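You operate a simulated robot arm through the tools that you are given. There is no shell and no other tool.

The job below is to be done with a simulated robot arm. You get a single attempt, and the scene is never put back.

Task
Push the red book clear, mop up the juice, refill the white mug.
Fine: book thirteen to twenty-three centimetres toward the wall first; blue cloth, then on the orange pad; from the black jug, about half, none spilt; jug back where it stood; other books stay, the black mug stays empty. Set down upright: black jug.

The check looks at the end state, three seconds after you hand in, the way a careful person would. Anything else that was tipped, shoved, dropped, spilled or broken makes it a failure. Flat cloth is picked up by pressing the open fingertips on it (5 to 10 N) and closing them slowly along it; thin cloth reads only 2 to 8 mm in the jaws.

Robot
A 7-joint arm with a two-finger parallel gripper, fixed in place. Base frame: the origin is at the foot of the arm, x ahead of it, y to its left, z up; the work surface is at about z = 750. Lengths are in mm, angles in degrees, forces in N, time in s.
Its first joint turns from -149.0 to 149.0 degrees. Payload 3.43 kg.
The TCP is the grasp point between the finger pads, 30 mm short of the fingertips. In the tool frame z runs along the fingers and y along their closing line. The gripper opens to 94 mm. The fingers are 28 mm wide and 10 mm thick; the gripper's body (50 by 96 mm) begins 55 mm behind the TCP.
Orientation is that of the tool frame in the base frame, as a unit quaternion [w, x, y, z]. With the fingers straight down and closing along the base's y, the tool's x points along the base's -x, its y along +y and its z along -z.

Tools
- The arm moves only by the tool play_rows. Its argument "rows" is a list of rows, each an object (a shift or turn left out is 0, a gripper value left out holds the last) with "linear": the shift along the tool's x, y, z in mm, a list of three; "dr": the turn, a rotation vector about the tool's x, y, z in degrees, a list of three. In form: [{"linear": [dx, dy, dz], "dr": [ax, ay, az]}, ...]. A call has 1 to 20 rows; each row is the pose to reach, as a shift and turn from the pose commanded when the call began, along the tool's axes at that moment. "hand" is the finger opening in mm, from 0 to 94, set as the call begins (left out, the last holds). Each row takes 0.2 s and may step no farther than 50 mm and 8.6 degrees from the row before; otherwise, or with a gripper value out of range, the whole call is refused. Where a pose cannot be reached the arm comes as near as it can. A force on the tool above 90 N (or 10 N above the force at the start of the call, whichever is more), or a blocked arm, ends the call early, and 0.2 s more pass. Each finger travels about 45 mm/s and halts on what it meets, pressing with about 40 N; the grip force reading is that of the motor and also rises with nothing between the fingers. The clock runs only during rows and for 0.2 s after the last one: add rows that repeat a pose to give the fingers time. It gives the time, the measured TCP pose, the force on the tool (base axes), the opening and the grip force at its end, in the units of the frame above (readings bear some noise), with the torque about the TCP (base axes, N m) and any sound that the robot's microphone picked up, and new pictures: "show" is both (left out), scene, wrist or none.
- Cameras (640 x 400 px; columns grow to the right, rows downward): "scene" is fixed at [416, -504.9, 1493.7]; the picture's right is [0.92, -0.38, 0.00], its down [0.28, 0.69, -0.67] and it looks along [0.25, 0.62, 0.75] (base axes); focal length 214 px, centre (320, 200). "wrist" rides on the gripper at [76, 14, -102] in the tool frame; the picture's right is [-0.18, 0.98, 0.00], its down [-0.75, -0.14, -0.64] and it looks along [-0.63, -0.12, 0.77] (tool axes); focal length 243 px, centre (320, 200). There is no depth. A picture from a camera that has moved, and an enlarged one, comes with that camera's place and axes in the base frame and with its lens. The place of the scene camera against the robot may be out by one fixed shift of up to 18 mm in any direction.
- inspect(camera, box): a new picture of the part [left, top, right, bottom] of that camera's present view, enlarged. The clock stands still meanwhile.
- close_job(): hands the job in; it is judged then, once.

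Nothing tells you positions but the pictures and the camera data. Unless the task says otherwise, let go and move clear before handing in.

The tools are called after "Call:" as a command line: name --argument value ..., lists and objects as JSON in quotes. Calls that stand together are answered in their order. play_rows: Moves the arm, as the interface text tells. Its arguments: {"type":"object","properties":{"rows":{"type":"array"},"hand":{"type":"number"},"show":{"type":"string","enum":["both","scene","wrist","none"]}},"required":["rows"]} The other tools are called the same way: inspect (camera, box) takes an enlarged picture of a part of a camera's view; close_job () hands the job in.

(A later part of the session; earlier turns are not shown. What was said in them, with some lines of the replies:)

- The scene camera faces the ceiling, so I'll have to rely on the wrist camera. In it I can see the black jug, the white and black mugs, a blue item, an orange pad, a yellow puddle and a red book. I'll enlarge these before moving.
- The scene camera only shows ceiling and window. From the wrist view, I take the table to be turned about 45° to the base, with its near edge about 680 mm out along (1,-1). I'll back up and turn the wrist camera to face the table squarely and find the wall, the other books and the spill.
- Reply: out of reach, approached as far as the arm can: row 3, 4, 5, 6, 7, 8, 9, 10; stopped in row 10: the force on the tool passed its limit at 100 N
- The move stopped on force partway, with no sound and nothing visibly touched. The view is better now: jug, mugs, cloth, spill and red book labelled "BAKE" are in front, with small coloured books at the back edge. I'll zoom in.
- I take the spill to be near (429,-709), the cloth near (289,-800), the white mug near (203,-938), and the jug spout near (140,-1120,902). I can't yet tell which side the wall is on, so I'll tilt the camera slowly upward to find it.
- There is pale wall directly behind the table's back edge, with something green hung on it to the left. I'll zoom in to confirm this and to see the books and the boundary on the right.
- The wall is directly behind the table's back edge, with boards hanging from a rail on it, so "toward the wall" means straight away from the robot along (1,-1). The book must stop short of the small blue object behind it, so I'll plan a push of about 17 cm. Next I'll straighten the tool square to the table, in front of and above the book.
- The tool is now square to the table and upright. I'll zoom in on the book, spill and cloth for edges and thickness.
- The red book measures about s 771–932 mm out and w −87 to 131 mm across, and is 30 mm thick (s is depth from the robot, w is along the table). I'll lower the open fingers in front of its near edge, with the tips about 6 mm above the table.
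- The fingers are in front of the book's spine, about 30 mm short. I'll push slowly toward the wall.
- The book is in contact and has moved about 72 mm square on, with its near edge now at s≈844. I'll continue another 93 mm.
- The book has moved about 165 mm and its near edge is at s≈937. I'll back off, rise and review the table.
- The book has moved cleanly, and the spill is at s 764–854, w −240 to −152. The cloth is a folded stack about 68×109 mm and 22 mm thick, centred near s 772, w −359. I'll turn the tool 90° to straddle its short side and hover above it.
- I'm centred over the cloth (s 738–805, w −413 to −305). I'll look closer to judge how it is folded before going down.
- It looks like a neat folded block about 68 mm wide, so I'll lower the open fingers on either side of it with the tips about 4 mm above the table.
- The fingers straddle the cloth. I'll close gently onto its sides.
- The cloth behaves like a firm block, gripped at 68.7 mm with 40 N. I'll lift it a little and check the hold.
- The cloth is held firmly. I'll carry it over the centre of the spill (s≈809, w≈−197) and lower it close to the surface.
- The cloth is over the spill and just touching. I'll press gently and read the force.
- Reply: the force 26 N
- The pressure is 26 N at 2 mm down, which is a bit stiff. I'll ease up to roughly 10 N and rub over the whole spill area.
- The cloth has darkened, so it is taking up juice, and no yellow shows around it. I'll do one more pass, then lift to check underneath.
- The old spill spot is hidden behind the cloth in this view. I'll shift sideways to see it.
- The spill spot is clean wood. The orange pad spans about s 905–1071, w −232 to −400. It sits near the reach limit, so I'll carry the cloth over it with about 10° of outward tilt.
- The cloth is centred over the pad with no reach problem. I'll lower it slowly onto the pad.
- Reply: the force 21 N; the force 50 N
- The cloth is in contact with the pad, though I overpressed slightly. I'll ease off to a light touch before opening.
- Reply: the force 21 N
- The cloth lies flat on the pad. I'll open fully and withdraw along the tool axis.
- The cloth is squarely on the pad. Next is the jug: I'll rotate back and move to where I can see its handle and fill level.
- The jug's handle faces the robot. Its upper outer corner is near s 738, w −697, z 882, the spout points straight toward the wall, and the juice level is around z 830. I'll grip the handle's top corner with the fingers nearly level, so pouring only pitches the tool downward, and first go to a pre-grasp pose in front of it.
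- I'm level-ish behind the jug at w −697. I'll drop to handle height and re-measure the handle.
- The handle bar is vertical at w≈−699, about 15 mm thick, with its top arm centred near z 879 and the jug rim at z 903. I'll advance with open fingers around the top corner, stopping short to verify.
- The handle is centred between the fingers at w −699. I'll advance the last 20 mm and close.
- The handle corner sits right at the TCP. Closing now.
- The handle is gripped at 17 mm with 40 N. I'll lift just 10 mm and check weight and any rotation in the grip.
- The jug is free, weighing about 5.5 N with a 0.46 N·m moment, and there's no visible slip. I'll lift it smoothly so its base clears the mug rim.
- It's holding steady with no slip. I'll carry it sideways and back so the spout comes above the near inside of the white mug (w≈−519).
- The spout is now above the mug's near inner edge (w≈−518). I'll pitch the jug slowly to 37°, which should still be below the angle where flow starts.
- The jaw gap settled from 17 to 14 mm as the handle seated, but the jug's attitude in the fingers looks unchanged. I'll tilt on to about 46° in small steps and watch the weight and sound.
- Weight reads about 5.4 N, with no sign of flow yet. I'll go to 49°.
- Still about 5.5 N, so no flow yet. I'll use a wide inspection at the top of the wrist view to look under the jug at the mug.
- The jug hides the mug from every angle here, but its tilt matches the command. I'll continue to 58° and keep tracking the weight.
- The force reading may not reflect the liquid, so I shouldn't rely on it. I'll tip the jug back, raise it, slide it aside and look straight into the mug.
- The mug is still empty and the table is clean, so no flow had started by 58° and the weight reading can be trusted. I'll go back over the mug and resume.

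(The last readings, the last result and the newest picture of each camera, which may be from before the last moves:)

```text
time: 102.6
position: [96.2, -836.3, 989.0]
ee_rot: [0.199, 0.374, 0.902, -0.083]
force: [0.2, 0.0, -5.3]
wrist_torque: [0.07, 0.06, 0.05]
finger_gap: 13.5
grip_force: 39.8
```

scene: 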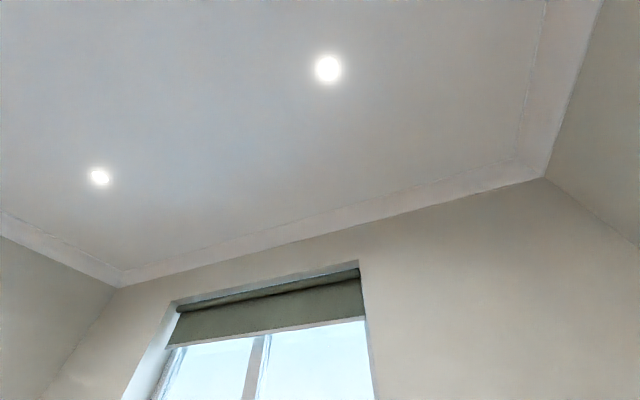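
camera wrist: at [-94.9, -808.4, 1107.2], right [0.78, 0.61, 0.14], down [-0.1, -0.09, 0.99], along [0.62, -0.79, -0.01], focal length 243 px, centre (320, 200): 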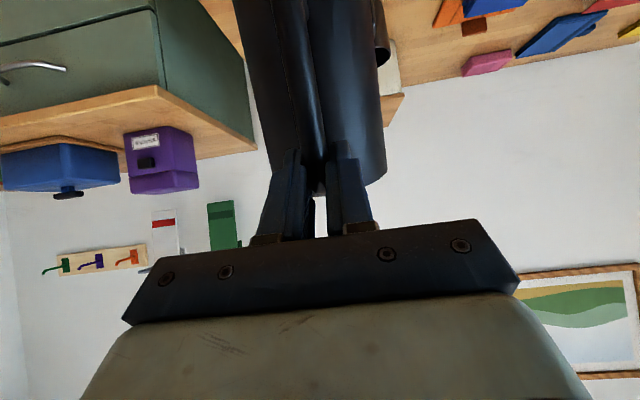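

Call:
play_rows --rows '[{"linear": [-4.7, 0, 0], "dr": [0, 2.5, 0]}, {"linear": [-9.5, 0, 0], "dr": [0, 5, 0]}, {"linear": [-14.1, 0, -1.1], "dr": [0, 7, 0]}, {"linear": [-18.7, 0, -2.3], "dr": [0, 9, 0]}, {"linear": [-23.9, 0, -4], "dr": [0, 11, 0]}, {"linear": [-29.1, 0, -5.8], "dr": [0, 13, 0]}, {"linear": [-31.3, 0, -5.6], "dr": [0, 14, 0]}, {"linear": [-33.5, 0, -5.4], "dr": [0, 15, 0]}, {"linear": [-33.5, 0, -5.4], "dr": [0, 15, 0]}, {"linear": [-33.5, 0, -5.4], "dr": [0, 15, 0]}]' --show "none"

Call:
play_rows --rows '[{"linear": [0, 0, 0]}]' --show "none"

Call:
play_rows --rows '[{"linear": [0, 0, 0]}]' --show "none"

Call:
play_rows --rows '[{"linear": [0, 0, 0]}]' --show "none"

```text
time: 104.8
position: [115.4, -855.3, 1008.1]
ee_rot: [0.08, 0.381, 0.92, -0.034]
force: [0.6, -0.6, -5.6]
wrist_torque: [0.0, -0.05, -0.03]
finger_gap: 13.9
grip_force: 39.7
```

```text
time: 105.2
position: [115.8, -856.1, 1008.6]
ee_rot: [0.08, 0.38, 0.921, -0.034]
force: [0.7, -0.3, -5.0]
wrist_torque: [-0.05, -0.07, 0.01]
finger_gap: 13.8
grip_force: 40.3
```

```text
time: 105.6
position: [114.2, -855.4, 1009.4]
ee_rot: [0.08, 0.381, 0.921, -0.034]
force: [-0.2, 0.5, -4.7]
wrist_torque: [-0.05, -0.03, 0.01]
finger_gap: 13.8
grip_force: 40.1
```

```text
time: 106.0
position: [115.8, -855.1, 1009.3]
ee_rot: [0.08, 0.381, 0.921, -0.034]
force: [0.3, 0.3, -5.7]
wrist_torque: [-0.05, -0.03, 0.01]
finger_gap: 13.8
grip_force: 40.2
```

Call:
play_rows --rows '[{"linear": [-2.2, 0, 0], "dr": [0, 1, 0]}, {"linear": [-4.4, 0, 0], "dr": [0, 2, 0]}, {"linear": [-6.6, 0, 0.1], "dr": [0, 3, 0]}, {"linear": [-6.6, 0, 0.1], "dr": [0, 3, 0]}, {"linear": [-6.6, 0, 0.1], "dr": [0, 3, 0]}]' --show "none"

Call:
play_rows --rows '[{"linear": [0, 0, 0]}]' --show "none"

Call:
play_rows --rows '[{"linear": [0, 0, 0]}]' --show "none"

Call:
play_rows --rows '[{"linear": [0, 0, 0]}]' --show "none"

```text
time: 107.2
position: [119.8, -860.8, 1010.8]
ee_rot: [0.056, 0.382, 0.922, -0.023]
force: [-0.3, 0.6, -3.9]
wrist_torque: [-0.08, -0.04, -0.01]
finger_gap: 13.9
grip_force: 39.7
```

```text
time: 107.6
position: [119.6, -860.9, 1010.0]
ee_rot: [0.056, 0.382, 0.922, -0.024]
force: [-0.4, -0.1, -5.7]
wrist_torque: [-0.07, -0.05, -0.01]
finger_gap: 14.0
grip_force: 40.0
```

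```text
time: 108.0
position: [120.4, -859.8, 1010.3]
ee_rot: [0.057, 0.382, 0.922, -0.024]
force: [-0.6, -0.6, -4.3]
wrist_torque: [-0.07, -0.02, 0.02]
finger_gap: 13.8
grip_force: 40.0
```

```text
time: 108.4
position: [120.0, -860.0, 1010.3]
ee_rot: [0.055, 0.382, 0.922, -0.024]
force: [-0.6, -0.1, -4.5]
wrist_torque: [-0.08, -0.07, 0.01]
finger_gap: 13.9
grip_force: 39.8
```

The weight may be dropping (mean about 4.6 N). I'll take a few more readings before moving.

Call:
play_rows --rows '[{"linear": [0, 0, 0]}]' --show "none"

Call:
play_rows --rows '[{"linear": [0, 0, 0]}]' --show "none"

Call:
play_rows --rows '[{"linear": [0, 0, 0]}]' --show "none"

Call:
play_rows --rows '[{"linear": [0, 0, 0]}]' --show "none"

Call:
play_rows --rows '[{"linear": [0, 0, 0]}]' --show "wrist"

Call:
inspect --camera "wrist" --box '[0, 0, 640, 10]'

```text
time: 108.8
position: [120.3, -861.0, 1009.9]
ee_rot: [0.057, 0.382, 0.922, -0.024]
force: [-0.1, -0.2, -4.6]
wrist_torque: [-0.07, -0.02, 0.01]
finger_gap: 13.8
grip_force: 39.9
```

```text
time: 109.2
position: [120.1, -861.2, 1010.0]
ee_rot: [0.056, 0.382, 0.922, -0.024]
force: [-0.5, -0.5, -4.4]
wrist_torque: [-0.03, -0.07, -0.04]
finger_gap: 14.0
grip_force: 39.9
```

```text
time: 109.6
position: [120.5, -861.2, 1010.9]
ee_rot: [0.056, 0.382, 0.922, -0.024]
force: [-0.6, -0.3, -4.1]
wrist_torque: [-0.04, 0.01, -0.02]
finger_gap: 13.8
grip_force: 40.1
```

```text
time: 110.0
position: [119.5, -861.9, 1010.3]
ee_rot: [0.055, 0.383, 0.922, -0.024]
force: [0.2, -0.6, -4.3]
wrist_torque: [-0.03, -0.06, 0.01]
finger_gap: 14.1
grip_force: 39.5
```

```text
time: 110.4
position: [120.2, -860.2, 1010.8]
ee_rot: [0.055, 0.382, 0.922, -0.025]
force: [0.2, -0.1, -4.8]
wrist_torque: [-0.01, -0.08, -0.01]
finger_gap: 13.8
grip_force: 39.8
camera wrist: at [68.5, -787.8, 1102.4], right [0.82, 0.57, 0.02], down [0.37, -0.57, 0.73], along [0.42, -0.59, -0.68], focal length 243 px, centre (320, 200)
```

wrist: 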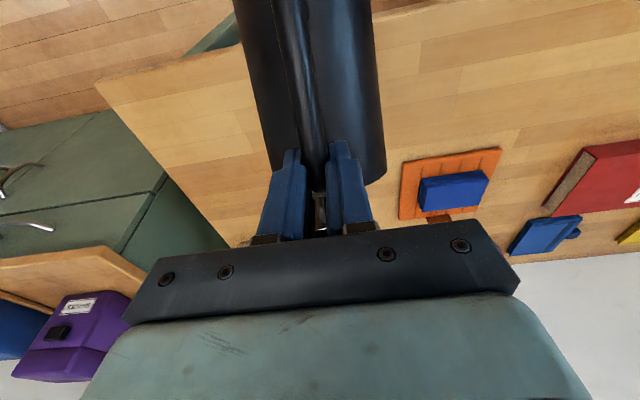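

```text
1.00 times, centred on (320, 5) of wrist (not enlarged: the box is as wide or as high as the picture)
camera zoom: at [68.5, -787.8, 1102.4], right [0.82, 0.57, 0.02], down [0.37, -0.57, 0.73], along [0.42, -0.59, -0.68], focal length 243 px, centre (320, 395)
```

zoom: 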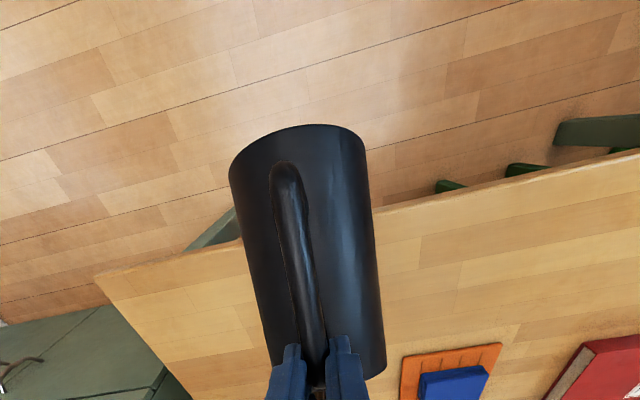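

The weight has settled near 4.45 N from 5.45 N, so about 100 ml has been poured and the flow has stopped at this tilt. I'll tilt 2° more.

Call:
play_rows --rows '[{"linear": [-1.5, 0, -0.2], "dr": [0, 0.7, 0]}, {"linear": [-3, 0, -0.5], "dr": [0, 1.4, 0]}, {"linear": [-4.5, 0, -0.7], "dr": [0, 2, 0]}, {"linear": [-4.5, 0, -0.7], "dr": [0, 2, 0]}, {"linear": [-4.5, 0, -0.7], "dr": [0, 2, 0]}, {"linear": [-4.5, 0, -0.7], "dr": [0, 2, 0]}]' --show "none"

Call:
play_rows --rows '[{"linear": [0, 0, 0]}]' --show "none"

Call:
play_rows --rows '[{"linear": [0, 0, 0]}]' --show "none"

Call:
play_rows --rows '[{"linear": [0, 0, 0]}]' --show "none"

Call:
play_rows --rows '[{"linear": [0, 0, 0]}]' --show "none"

```text
time: 111.8
position: [123.2, -863.1, 1010.5]
ee_rot: [0.04, 0.382, 0.923, -0.018]
force: [-0.2, -0.2, -4.0]
wrist_torque: [-0.07, -0.06, -0.01]
finger_gap: 13.6
grip_force: 40.4
```

```text
time: 112.2
position: [124.1, -863.3, 1011.1]
ee_rot: [0.04, 0.383, 0.923, -0.017]
force: [-0.9, -0.8, -3.5]
wrist_torque: [-0.08, -0.05, -0.03]
finger_gap: 13.8
grip_force: 40.8
```

```text
time: 112.6
position: [123.2, -863.1, 1011.1]
ee_rot: [0.04, 0.383, 0.923, -0.018]
force: [0.4, -0.3, -4.0]
wrist_torque: [-0.09, -0.03, 0.01]
finger_gap: 13.5
grip_force: 40.2
```

```text
time: 113.0
position: [122.6, -863.7, 1011.9]
ee_rot: [0.04, 0.382, 0.923, -0.017]
force: [1.0, 0.2, -3.4]
wrist_torque: [-0.04, -0.07, 0.03]
finger_gap: 13.8
grip_force: 39.9
```

```text
time: 113.4
position: [122.3, -864.3, 1012.1]
ee_rot: [0.04, 0.383, 0.923, -0.017]
force: [0.0, 0.1, -4.5]
wrist_torque: [-0.02, -0.08, -0.01]
finger_gap: 13.7
grip_force: 40.2
```

Weight now averages about 3.9 N, so about 160 ml is out. I'll tip back, slide aside and look into the mug.

Call:
play_rows --rows '[{"linear": [9, 0, 1.7], "dr": [0, -4, 0]}, {"linear": [17.6, 0, 5.1], "dr": [0, -8, 0]}, {"linear": [25.9, 0, 10.1], "dr": [0, -12, 0]}, {"linear": [33.7, 0, 15.4], "dr": [0, -16, 0]}, {"linear": [40.7, 0, 17.8], "dr": [0, -20, 0]}, {"linear": [46.4, 0, 14.3], "dr": [0, -24, 0]}, {"linear": [50.9, 0, 7.9], "dr": [0, -28, 0]}, {"linear": [55.2, 0, -0.5], "dr": [0, -32, 0]}, {"linear": [58.2, 0, -11.8], "dr": [0, -36, 0]}, {"linear": [59.7, 0, -29], "dr": [0, -40, 0]}, {"linear": [60.7, 0, -52.2], "dr": [0, -44, 0]}, {"linear": [59.3, 0, -79.2], "dr": [0, -45, 0]}, {"linear": [58, -12, -94.2], "dr": [0, -45, 0]}, {"linear": [58, -32, -94.2], "dr": [0, -45, 0]}, {"linear": [58, -54, -94.2], "dr": [0, -45, 0]}, {"linear": [58, -76, -94.2], "dr": [0, -45, 0]}, {"linear": [58, -98, -94.2], "dr": [0, -45, 0]}, {"linear": [58, -117, -94.2], "dr": [0, -45, 0]}, {"linear": [58, -130, -94.2], "dr": [0, -45, 0]}, {"linear": [58, -130, -94.2], "dr": [0, -45, 0]}]' --show "wrist"

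Call:
inspect --camera "wrist" --box '[300, 0, 540, 4]'

Call:
inspect --camera "wrist" --box '[0, 0, 640, 10]'

```text
time: 117.6
position: [-16.4, -908.3, 1100.8]
ee_rot: [0.391, 0.346, 0.837, -0.162]
force: [0.6, 1.0, -3.5]
wrist_torque: [0.14, 0.19, -0.02]
finger_gap: 13.7
grip_force: 40.3
camera wrist: at [-94.8, -807.9, 1107.4], right [0.78, 0.61, 0.14], down [-0.1, -0.09, 0.99], along [0.62, -0.79, -0.01], focal length 243 px, centre (320, 200)
```

wrist: 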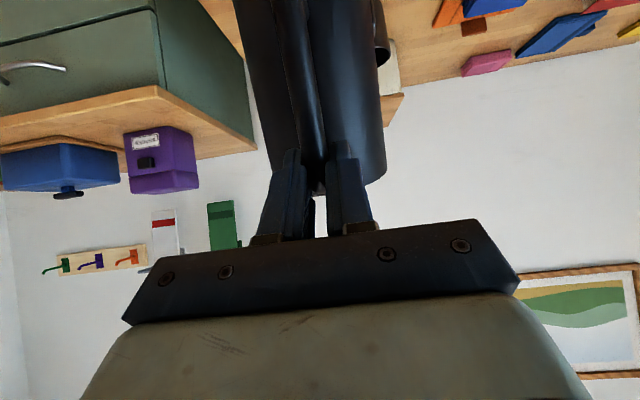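

```text
2.67 times, centred on (420, 2) of wrist
camera zoom: at [-94.8, -807.9, 1107.4], right [0.78, 0.61, 0.14], down [-0.1, -0.09, 0.99], along [0.62, -0.79, -0.01], focal length 647 px, centre (53, 728)
```

zoom: 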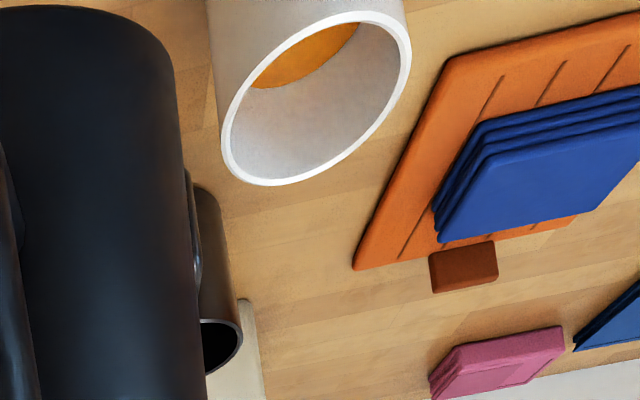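

```text
1.00 times, centred on (320, 5) of wrist (not enlarged: the box is as wide or as high as the picture)
camera zoom: at [-94.8, -807.9, 1107.4], right [0.78, 0.61, 0.14], down [-0.1, -0.09, 0.99], along [0.62, -0.79, -0.01], focal length 243 px, centre (320, 395)
```

zoom: 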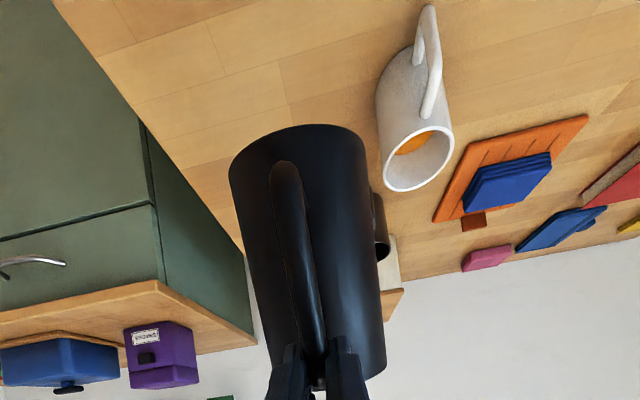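

The mug now holds juice at z≈801, about 42 mm below the rim, which is close to half. The table around it is clean. I'll bring the jug upright above its original spot and check its attitude in the grip before lowering.

Call:
play_rows --rows '[{"linear": [-0.3, -1, 3], "dr": [0, -2, 0]}, {"linear": [-1, -4, 10], "dr": [0, -4, 0]}, {"linear": [-2.2, -8, 20], "dr": [0, -6, 0]}, {"linear": [-3.6, -12, 32], "dr": [0, -8, 0]}, {"linear": [-5, -17, 45], "dr": [0, -10, 0]}, {"linear": [-6.4, -22, 58], "dr": [0, -12, 0]}, {"linear": [-7.9, -27, 71], "dr": [0, -14, 0]}, {"linear": [-9.3, -32, 84], "dr": [0, -16, 0]}, {"linear": [-10.8, -37, 97], "dr": [0, -18, 0]}, {"linear": [-12.2, -41, 110], "dr": [0, -20, 0]}, {"linear": [-13.3, -45, 120], "dr": [0, -20, 0]}, {"linear": [-13.9, -46.5, 125.4], "dr": [0, -20, 0]}, {"linear": [-13.9, -46.5, 125.4], "dr": [0, -20, 0]}]' --show "wrist"

Call:
inspect --camera "wrist" --box '[0, 0, 640, 10]'

Call:
inspect --camera "wrist" --box '[220, 60, 420, 220]'

```text
time: 120.4
position: [26.0, -1015.6, 1030.3]
ee_rot: [0.53, 0.314, 0.757, -0.22]
force: [0.0, -0.3, -3.5]
wrist_torque: [0.28, 0.28, 0.01]
finger_gap: 13.7
grip_force: 40.3
camera wrist: at [-49.6, -919.2, 993.7], right [0.74, 0.65, 0.17], down [-0.34, 0.15, 0.93], along [0.58, -0.75, 0.33], focal length 243 px, centre (320, 200)
```

wrist: 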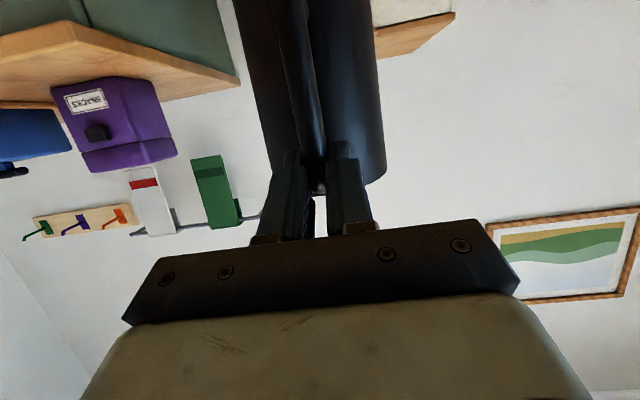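

```text
1.00 times, centred on (320, 5) of wrist (not enlarged: the box is as wide or as high as the picture)
camera zoom: at [-49.6, -919.2, 993.7], right [0.74, 0.65, 0.17], down [-0.34, 0.15, 0.93], along [0.58, -0.75, 0.33], focal length 243 px, centre (320, 395)
```

zoom: 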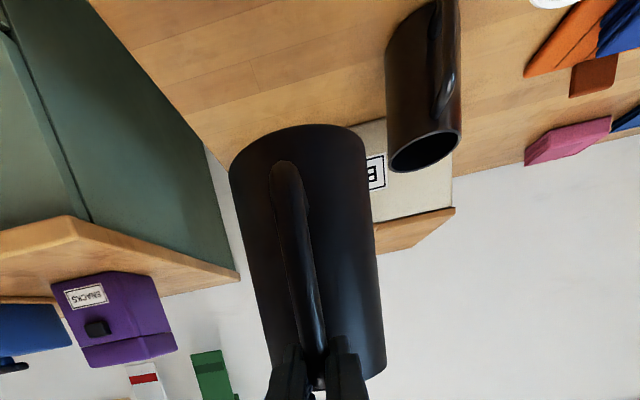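

```text
2.50 times, centred on (320, 140) of wrist
camera zoom: at [-49.6, -919.2, 993.7], right [0.74, 0.65, 0.17], down [-0.34, 0.15, 0.93], along [0.58, -0.75, 0.33], focal length 606 px, centre (320, 350)
```

zoom: 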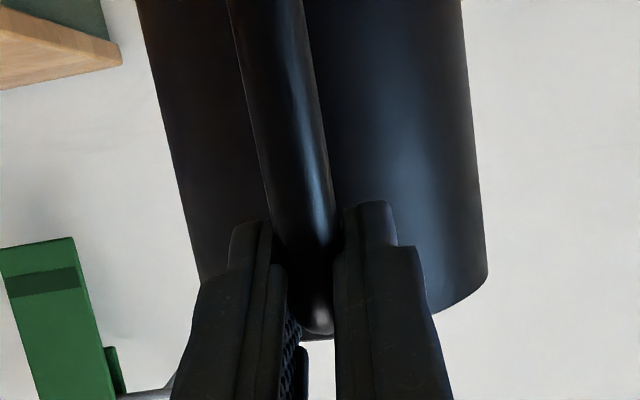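

The jug is back over its spot. By comparison with the pickup view it has settled slightly forward (1–3°) and about 2.5 mm lower in the jaws. I'll correct by 2° and lower to just above the table.

Call:
play_rows --rows '[{"linear": [5, 0, 1.8], "dr": [0, -0.3, 0]}, {"linear": [15, 0, 5.5], "dr": [0, -0.6, 0]}, {"linear": [28, 0, 10.2], "dr": [0, -0.9, 0]}, {"linear": [42, 0, 15.3], "dr": [0, -1.2, 0]}, {"linear": [56, 0, 20.4], "dr": [0, -1.5, 0]}, {"linear": [70, 0, 25.5], "dr": [0, -1.8, 0]}, {"linear": [84, 0, 30.6], "dr": [0, -2, 0]}, {"linear": [98, 0, 35.7], "dr": [0, -2, 0]}, {"linear": [110, 0, 40], "dr": [0, -2, 0]}, {"linear": [120, 0, 43.7], "dr": [0, -2, 0]}, {"linear": [125, 0, 45.5], "dr": [0, -2, 0]}, {"linear": [125, 0, 45.5], "dr": [0, -2, 0]}]' --show "wrist"

Call:
inspect --camera "wrist" --box '[0, 0, 640, 10]'

```text
time: 123.0
position: [25.9, -1016.3, 895.3]
ee_rot: [0.543, 0.31, 0.747, -0.226]
force: [0.1, 0.4, -3.6]
wrist_torque: [0.29, 0.23, -0.02]
finger_gap: 13.9
grip_force: 39.7
camera wrist: at [-48.8, -920.2, 855.7], right [0.74, 0.66, 0.17], down [-0.37, 0.17, 0.92], along [0.57, -0.74, 0.36], focal length 243 px, centre (320, 200)
```

wrist: 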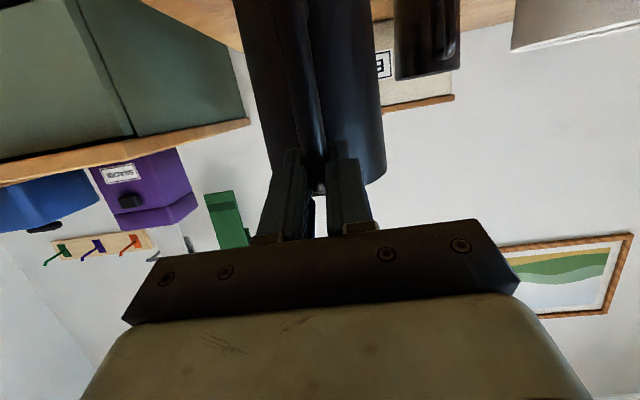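

```text
1.00 times, centred on (320, 5) of wrist (not enlarged: the box is as wide or as high as the picture)
camera zoom: at [-48.8, -920.2, 855.7], right [0.74, 0.66, 0.17], down [-0.37, 0.17, 0.92], along [0.57, -0.74, 0.36], focal length 243 px, centre (320, 395)
```

zoom: 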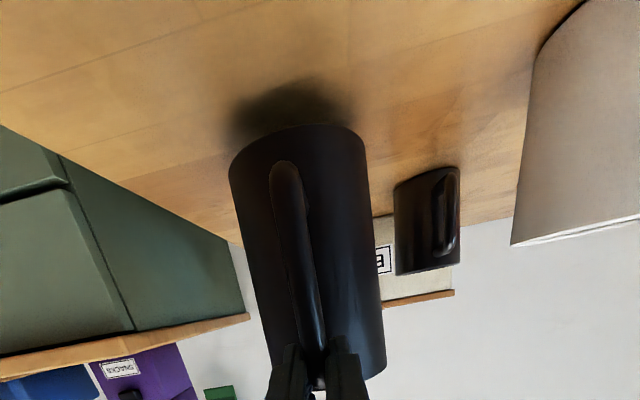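

Call:
play_rows --rows '[{"linear": [2.9, 0, 0.9]}, {"linear": [5.7, 0, 1.9]}, {"linear": [7.6, 0, 2.5]}, {"linear": [7.6, 0, 2.5]}]' --show "none"

Call:
play_rows --rows '[{"linear": [1, 0, 0.3]}, {"linear": [1.9, 0, 0.6]}, {"linear": [1.9, 0, 0.6]}]' --show "none"

Call:
play_rows --rows '[{"linear": [0.7, 0, 0.2]}, {"linear": [1.4, 0, 0.5]}, {"linear": [1.4, 0, 0.5]}]' --show "none"

```text
time: 124.0
position: [25.3, -1016.6, 889.2]
ee_rot: [0.542, 0.309, 0.748, -0.225]
force: [-0.1, 1.0, -3.4]
wrist_torque: [0.26, 0.24, 0.02]
finger_gap: 14.0
grip_force: 40.3
```

```text
time: 124.8
position: [25.2, -1015.2, 887.4]
ee_rot: [0.542, 0.31, 0.748, -0.226]
force: [0.0, 0.1, -4.0]
wrist_torque: [0.27, 0.24, 0.0]
finger_gap: 13.6
grip_force: 40.0
```

```text
time: 125.6
position: [26.7, -1016.1, 884.9]
ee_rot: [0.543, 0.309, 0.747, -0.226]
force: [0.8, 0.5, -4.2]
wrist_torque: [0.21, 0.24, -0.03]
finger_gap: 13.8
grip_force: 39.9
```

Call:
play_rows --rows '[{"linear": [0.7, 0, 0.2]}, {"linear": [1.4, 0, 0.5]}, {"linear": [1.4, 0, 0.5]}]' --show "none"

Call:
play_rows --rows '[{"linear": [0.7, 0, 0.2]}, {"linear": [1.4, 0, 0.5]}, {"linear": [1.4, 0, 0.5]}]' --show "none"

```text
time: 126.4
position: [27.0, -1015.9, 884.8]
ee_rot: [0.543, 0.308, 0.748, -0.225]
force: [-0.4, -0.3, -4.0]
wrist_torque: [0.28, 0.26, 0.01]
finger_gap: 13.9
grip_force: 40.2
```

```text
time: 127.2
position: [26.5, -1016.1, 883.1]
ee_rot: [0.543, 0.309, 0.747, -0.226]
force: [0.2, 0.4, -4.1]
wrist_torque: [0.27, 0.28, 0.03]
finger_gap: 13.6
grip_force: 40.2
```

Call:
play_rows --rows '[{"linear": [0.5, 0, 0.2]}, {"linear": [1, 0, 0.3]}, {"linear": [1, 0, 0.3]}]' --show "none"

Call:
play_rows --rows '[{"linear": [0.5, 0, 0.2]}, {"linear": [1, 0, 0.3]}, {"linear": [1, 0, 0.3]}]' --show "none"

```text
time: 128.0
position: [25.9, -1016.4, 882.3]
ee_rot: [0.543, 0.309, 0.748, -0.226]
force: [-0.4, -0.4, -4.4]
wrist_torque: [0.25, 0.26, -0.01]
finger_gap: 13.5
grip_force: 39.5
```

```text
time: 128.8
position: [26.9, -1015.5, 881.2]
ee_rot: [0.543, 0.309, 0.748, -0.225]
force: [-0.2, -0.8, -2.7]
wrist_torque: [0.25, 0.28, 0.02]
finger_gap: 13.7
grip_force: 39.5
```

Call:
play_rows --rows '[{"linear": [0.5, 0, 0.2]}, {"linear": [1, 0, 0.3]}, {"linear": [1, 0, 0.3]}]' --show "none"

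Call:
play_rows --rows '[{"linear": [0.5, 0, 0.2]}, {"linear": [1, 0, 0.3]}, {"linear": [1, 0, 0.3]}]' --show "wrist"

Call:
inspect --camera "wrist" --box '[0, 0, 640, 10]'

```text
time: 129.6
position: [25.5, -1016.8, 879.9]
ee_rot: [0.543, 0.309, 0.748, -0.225]
force: [1.3, 0.4, -4.2]
wrist_torque: [0.23, 0.22, 0.01]
finger_gap: 13.6
grip_force: 39.4
```

```text
time: 130.4
position: [25.5, -1015.7, 879.5]
ee_rot: [0.544, 0.31, 0.747, -0.226]
force: [0.4, 0.7, 0.8]
wrist_torque: [-0.08, -0.1, 0.06]
finger_gap: 13.6
grip_force: 40.1
camera wrist: at [-49.0, -920.3, 838.0], right [0.74, 0.66, 0.17], down [-0.37, 0.17, 0.91], along [0.57, -0.74, 0.36], focal length 243 px, centre (320, 200)
```

wrist: 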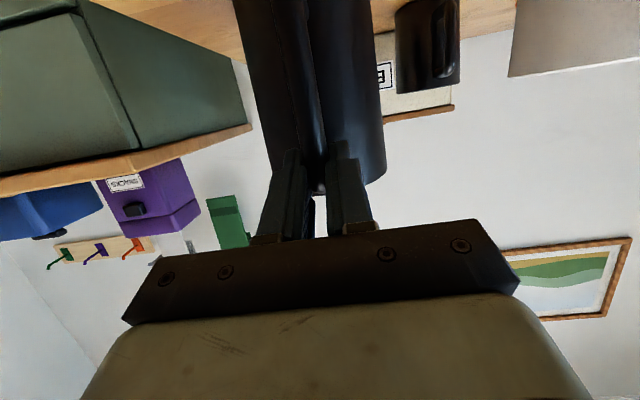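

```text
1.00 times, centred on (320, 5) of wrist (not enlarged: the box is as wide or as high as the picture)
camera zoom: at [-49.0, -920.3, 838.0], right [0.74, 0.66, 0.17], down [-0.37, 0.17, 0.91], along [0.57, -0.74, 0.36], focal length 243 px, centre (320, 395)
```

zoom: 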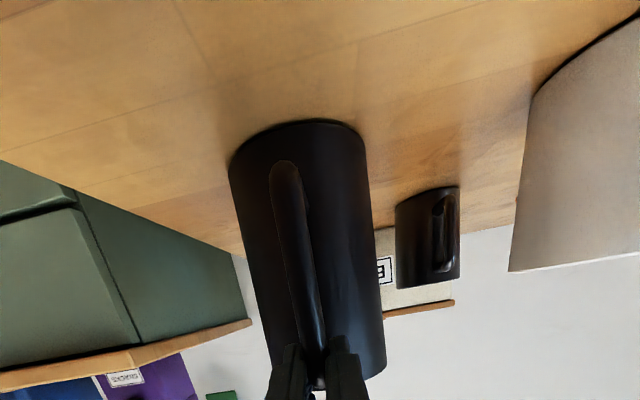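

The table took the weight at TCP z≈879, with the support nearly under the centre of the base, so the jug is standing flat. It's within a couple of millimetres of where it was. I'll open the jaws.

Call:
play_rows --rows '[{"linear": [0, 0, 0]}, {"linear": [0, 0, 0]}, {"linear": [0, 0, 0]}]' --hand 30 --show "none"

Call:
play_rows --rows '[{"linear": [0, 0, 0]}, {"linear": [0, 0, 0]}, {"linear": [0, 0, 0]}, {"linear": [0, 0, 0]}]' --hand 70 --show "wrist"

```text
time: 131.2
position: [25.8, -1015.2, 878.8]
ee_rot: [0.543, 0.309, 0.748, -0.225]
force: [-0.7, 1.0, -0.1]
wrist_torque: [0.01, 0.03, -0.03]
finger_gap: 30.1
grip_force: 0.0
```

```text
time: 132.2
position: [26.1, -1016.6, 879.4]
ee_rot: [0.543, 0.309, 0.748, -0.226]
force: [0.8, -0.1, 0.0]
wrist_torque: [-0.01, -0.01, 0.03]
finger_gap: 70.1
grip_force: 0.1
camera wrist: at [-49.1, -920.3, 837.8], right [0.74, 0.66, 0.17], down [-0.37, 0.17, 0.92], along [0.57, -0.74, 0.36], focal length 243 px, centre (320, 200)
```

wrist: 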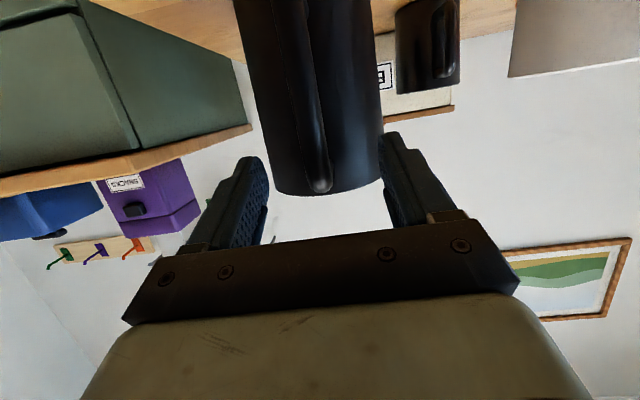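

The jug stands free and upright. I'll back the fingers straight out of the handle, then rise.

Call:
play_rows --rows '[{"linear": [0, 0, -8]}, {"linear": [0, 0, -20]}, {"linear": [0, 0, -36]}, {"linear": [0, 0, -55]}, {"linear": [0, 0, -75]}, {"linear": [0, 0, -95]}, {"linear": [0, 0, -110]}, {"linear": [-19, 0, -116]}, {"linear": [-48, 0, -125]}, {"linear": [-76, 0, -135]}, {"linear": [-105, 0, -144]}, {"linear": [-133, 0, -153]}, {"linear": [-152, 0, -159]}, {"linear": [-152, 0, -159]}]' --show "none"

```text
time: 135.2
position: [-46.8, -943.3, 1074.0]
ee_rot: [0.543, 0.309, 0.748, -0.225]
force: [-0.4, 0.5, -0.1]
wrist_torque: [0.01, -0.01, 0.01]
finger_gap: 70.2
grip_force: 0.0
```

Call:
play_rows --rows '[{"linear": [-4.6, 7.1, 5.7], "dr": [0, 5.15, 0]}, {"linear": [-9.1, 14.3, 11.5], "dr": [0, 10.3, 0]}, {"linear": [-13.7, 21.4, 17.2], "dr": [0, 15.4, 0]}, {"linear": [-18.3, 28.6, 22.9], "dr": [0, 20.6, 0]}, {"linear": [-22.8, 35.7, 28.6], "dr": [0, 25.7, 0]}, {"linear": [-27.4, 42.9, 34.4], "dr": [0, 30.9, 0]}, {"linear": [-32, 50, 40.1], "dr": [0, 36, 0]}, {"linear": [-36.5, 57.1, 45.8], "dr": [0, 41.1, 0]}, {"linear": [-41.1, 64.3, 51.6], "dr": [0, 46.3, 0]}, {"linear": [-45.6, 71.4, 57.3], "dr": [0, 51.4, 0]}, {"linear": [-50.2, 78.6, 63], "dr": [0, 56.6, 0]}, {"linear": [-54.8, 85.7, 68.7], "dr": [0, 61.7, 0]}, {"linear": [-59.3, 92.9, 74.5], "dr": [0, 66.9, 0]}, {"linear": [-63.9, 100, 80.2], "dr": [0, 72, 0]}, {"linear": [-63.9, 100, 80.2], "dr": [0, 72, 0]}]' --show "wrist"

Call:
inspect --camera "wrist" --box '[0, 0, 640, 100]'

```text
time: 138.4
position: [91.1, -939.1, 1107.3]
ee_rot: [-0.002, 0.382, 0.924, -0.001]
force: [-0.5, -0.3, 0.9]
wrist_torque: [0.0, 0.02, 0.0]
finger_gap: 70.2
grip_force: 0.1
camera wrist: at [48.8, -875.2, 1210.1], right [0.83, 0.56, 0.0], down [0.43, -0.63, 0.64], along [0.36, -0.53, -0.77], focal length 243 px, centre (320, 200)
```

wrist: 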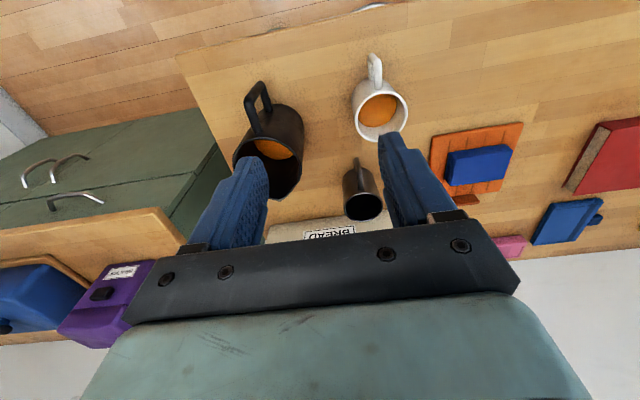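

```text
1.00 times, centred on (320, 50) of wrist (not enlarged: the box is as wide or as high as the picture)
camera zoom: at [48.8, -875.2, 1210.1], right [0.83, 0.56, 0.0], down [0.43, -0.63, 0.64], along [0.36, -0.53, -0.77], focal length 243 px, centre (320, 350)
```

zoom: 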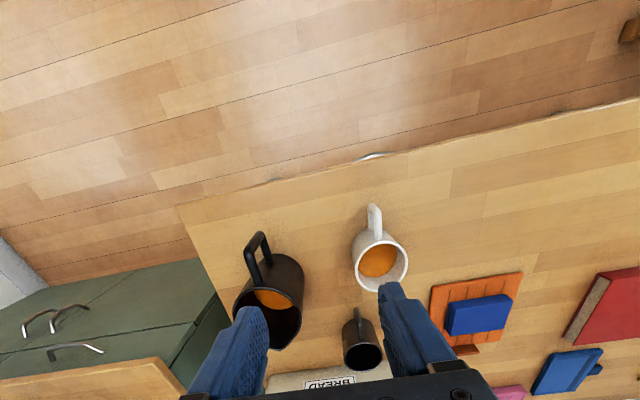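

Call:
inspect --camera "wrist" --box '[330, 40, 430, 140]'

Call:
inspect --camera "wrist" --box '[210, 60, 330, 210]'

Call:
inspect --camera "wrist" --box '[400, 90, 640, 250]'

Call:
inspect --camera "wrist" --box '[180, 0, 640, 120]'

```text
4.00 times, centred on (380, 90) of wrist
camera zoom: at [48.8, -875.2, 1210.1], right [0.83, 0.56, 0.0], down [0.43, -0.63, 0.64], along [0.36, -0.53, -0.77], focal length 970 px, centre (80, 640)
```

zoom: 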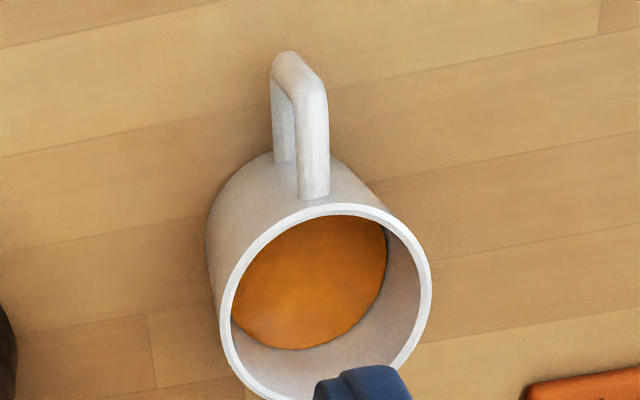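

```text
2.67 times, centred on (270, 135) of wrist
camera zoom: at [48.8, -875.2, 1210.1], right [0.83, 0.56, 0.0], down [0.43, -0.63, 0.64], along [0.36, -0.53, -0.77], focal length 647 px, centre (453, 373)
```

zoom: 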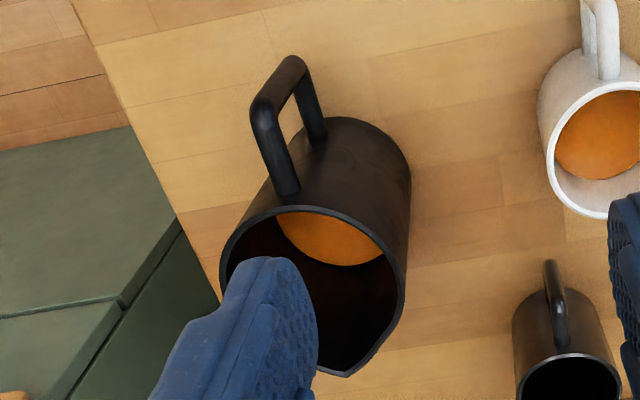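

```text
2.50 times, centred on (520, 170) of wrist
camera zoom: at [48.8, -875.2, 1210.1], right [0.83, 0.56, 0.0], down [0.43, -0.63, 0.64], along [0.36, -0.53, -0.77], focal length 606 px, centre (-180, 275)
```

zoom: 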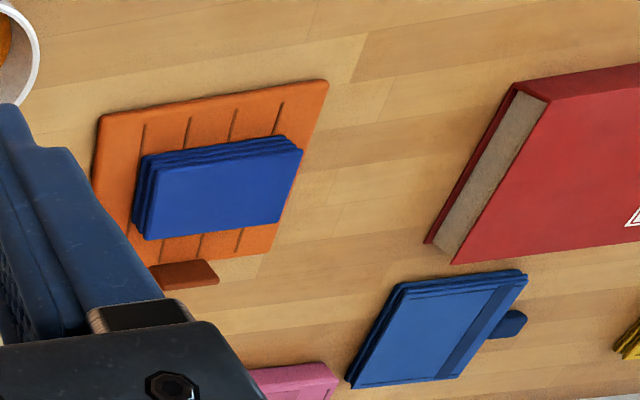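

```text
1.39 times, centred on (410, 60) of wrist
camera zoom: at [48.8, -875.2, 1210.1], right [0.83, 0.56, 0.0], down [0.43, -0.63, 0.64], along [0.36, -0.53, -0.77], focal length 338 px, centre (195, 395)
```

zoom: 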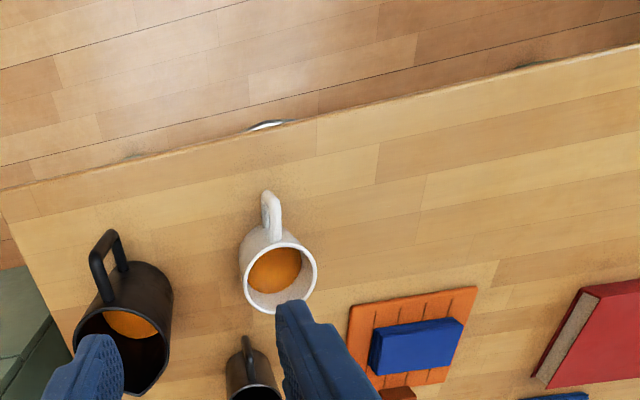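

The mug's juice level works out at z≈801 between floor 755 and rim 843, about half full, and the table is clean. The jug is upright within about 5 mm of its original place. I'll move clear and take one last look at the rest of the table.

Call:
play_rows --rows '[{"linear": [8, 15, -2]}, {"linear": [18, 40, -4]}, {"linear": [30, 70, -6]}, {"linear": [42, 105, -8]}, {"linear": [54, 140, -10]}, {"linear": [64, 175, -10]}, {"linear": [72, 210, -10]}, {"linear": [78, 245, -10]}, {"linear": [82, 275, -10]}, {"linear": [84, 295, -10]}, {"linear": [85, 300, -10]}, {"linear": [85, 300, -10]}]' --show "wrist"

Call:
inspect --camera "wrist" --box '[0, 0, 640, 200]'

Call:
inspect --camera "wrist" --box '[200, 60, 520, 240]'

```text
time: 141.0
position: [242.3, -668.3, 1118.5]
ee_rot: [0.001, 0.382, 0.924, -0.003]
force: [-13.5, -26.8, -39.8]
wrist_torque: [0.55, -3.32, 2.06]
finger_gap: 70.0
grip_force: 0.1
camera wrist: at [199.6, -603.1, 1220.0], right [0.82, 0.57, 0.0], down [0.43, -0.63, 0.65], along [0.36, -0.53, -0.76], focal length 243 px, centre (320, 200)
```

wrist: 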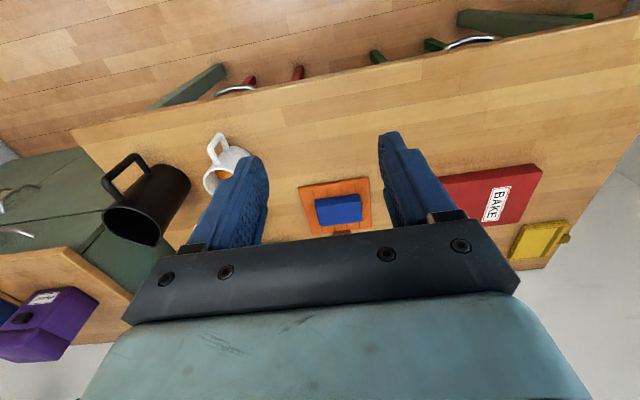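

```text
1.00 times, centred on (320, 100) of wrist (not enlarged: the box is as wide or as high as the picture)
camera zoom: at [199.6, -603.1, 1220.0], right [0.82, 0.57, 0.0], down [0.43, -0.63, 0.65], along [0.36, -0.53, -0.76], focal length 243 px, centre (320, 300)
```

zoom: 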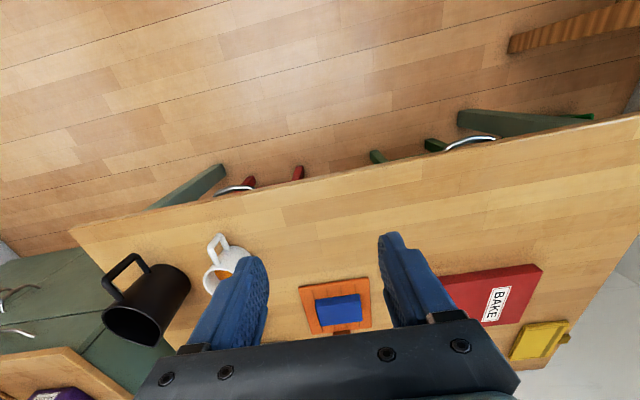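

```text
2.00 times, centred on (360, 150) of wrist
camera zoom: at [199.6, -603.1, 1220.0], right [0.82, 0.57, 0.0], down [0.43, -0.63, 0.65], along [0.36, -0.53, -0.76], focal length 485 px, centre (240, 300)
```

zoom: 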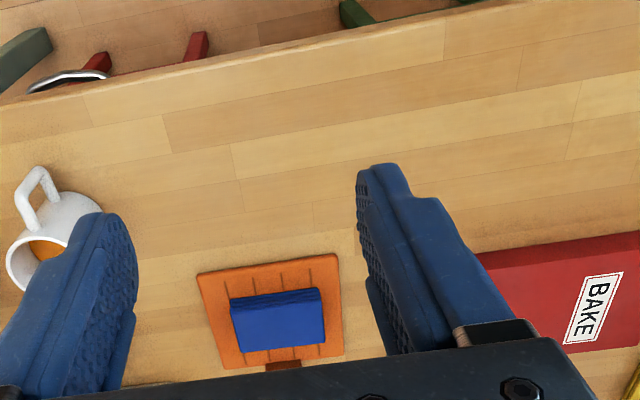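

Everything looks right, but the tool reads about 50 N here. That is probably the hand pressing on the folded arm, as nothing on the table is near. I'll ease outward and lower to relieve it.

Call:
play_rows --rows '[{"linear": [-8, -5, 10]}, {"linear": [-18, -10, 22]}, {"linear": [-30, -15, 36]}, {"linear": [-42, -20, 50]}, {"linear": [-50, -20, 60]}, {"linear": [-50, -20, 60]}]' --show "wrist"

```text
time: 142.4
position: [264.9, -716.0, 1058.2]
ee_rot: [0.0, 0.383, 0.924, -0.001]
force: [0.1, -0.1, -0.1]
wrist_torque: [0.02, 0.0, 0.0]
finger_gap: 70.0
grip_force: 0.0
camera wrist: at [221.8, -652.1, 1159.9], right [0.83, 0.56, 0.0], down [0.43, -0.63, 0.64], along [0.36, -0.53, -0.77], focal length 243 px, centre (320, 200)
```

wrist: 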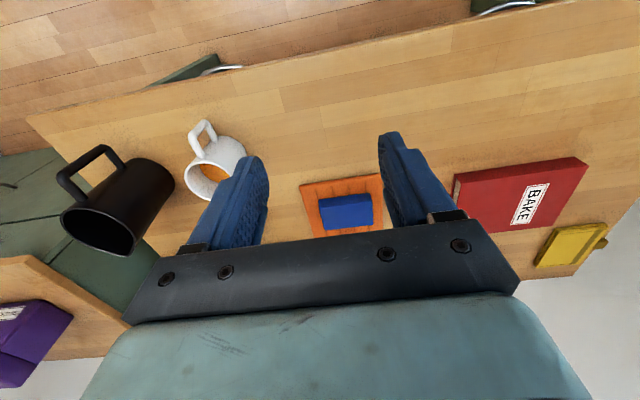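

The force is back to zero and the arm is clear. The red book moved about 166 mm toward the wall, the spill is gone and the cloth is on the orange pad. The mug is about half full, the jug is upright in its place, and the other items are untouched. Handing in.

Call:
close_job

```text
The job is handed in.
```

I handed the job in with every step of the task done; I haven't seen the verdict. This is how things stood from the wrist camera and force readings just before hand-in:

- **Red book:** it moved about 166 mm straight toward the wall, inside the 13–23 cm range. It stopped short of the small blue item behind it.
- **Spill:** I wiped it with the blue cloth until the wood looked clean. The cloth is lying on the orange pad.
- **White mug:** it is about half full. The juice level works out at roughly 52% of the inside depth, and I saw no spilled juice on the table.
- **Black jug:** it is upright and released, about 5 mm from where it stood. It slipped slightly in the gripper while pouring, so I corrected its tilt before setting it down.
- **Other items:** I didn't touch the small coloured items at the back, which I took to be the other books. The black mug looked empty.

The tool twice read high forces with nothing visible touching it: about 100 N early on and about 50 N after the jug was back. I think the hand was pressing on the folded arm. The second reading returned to zero once I moved the arm out.
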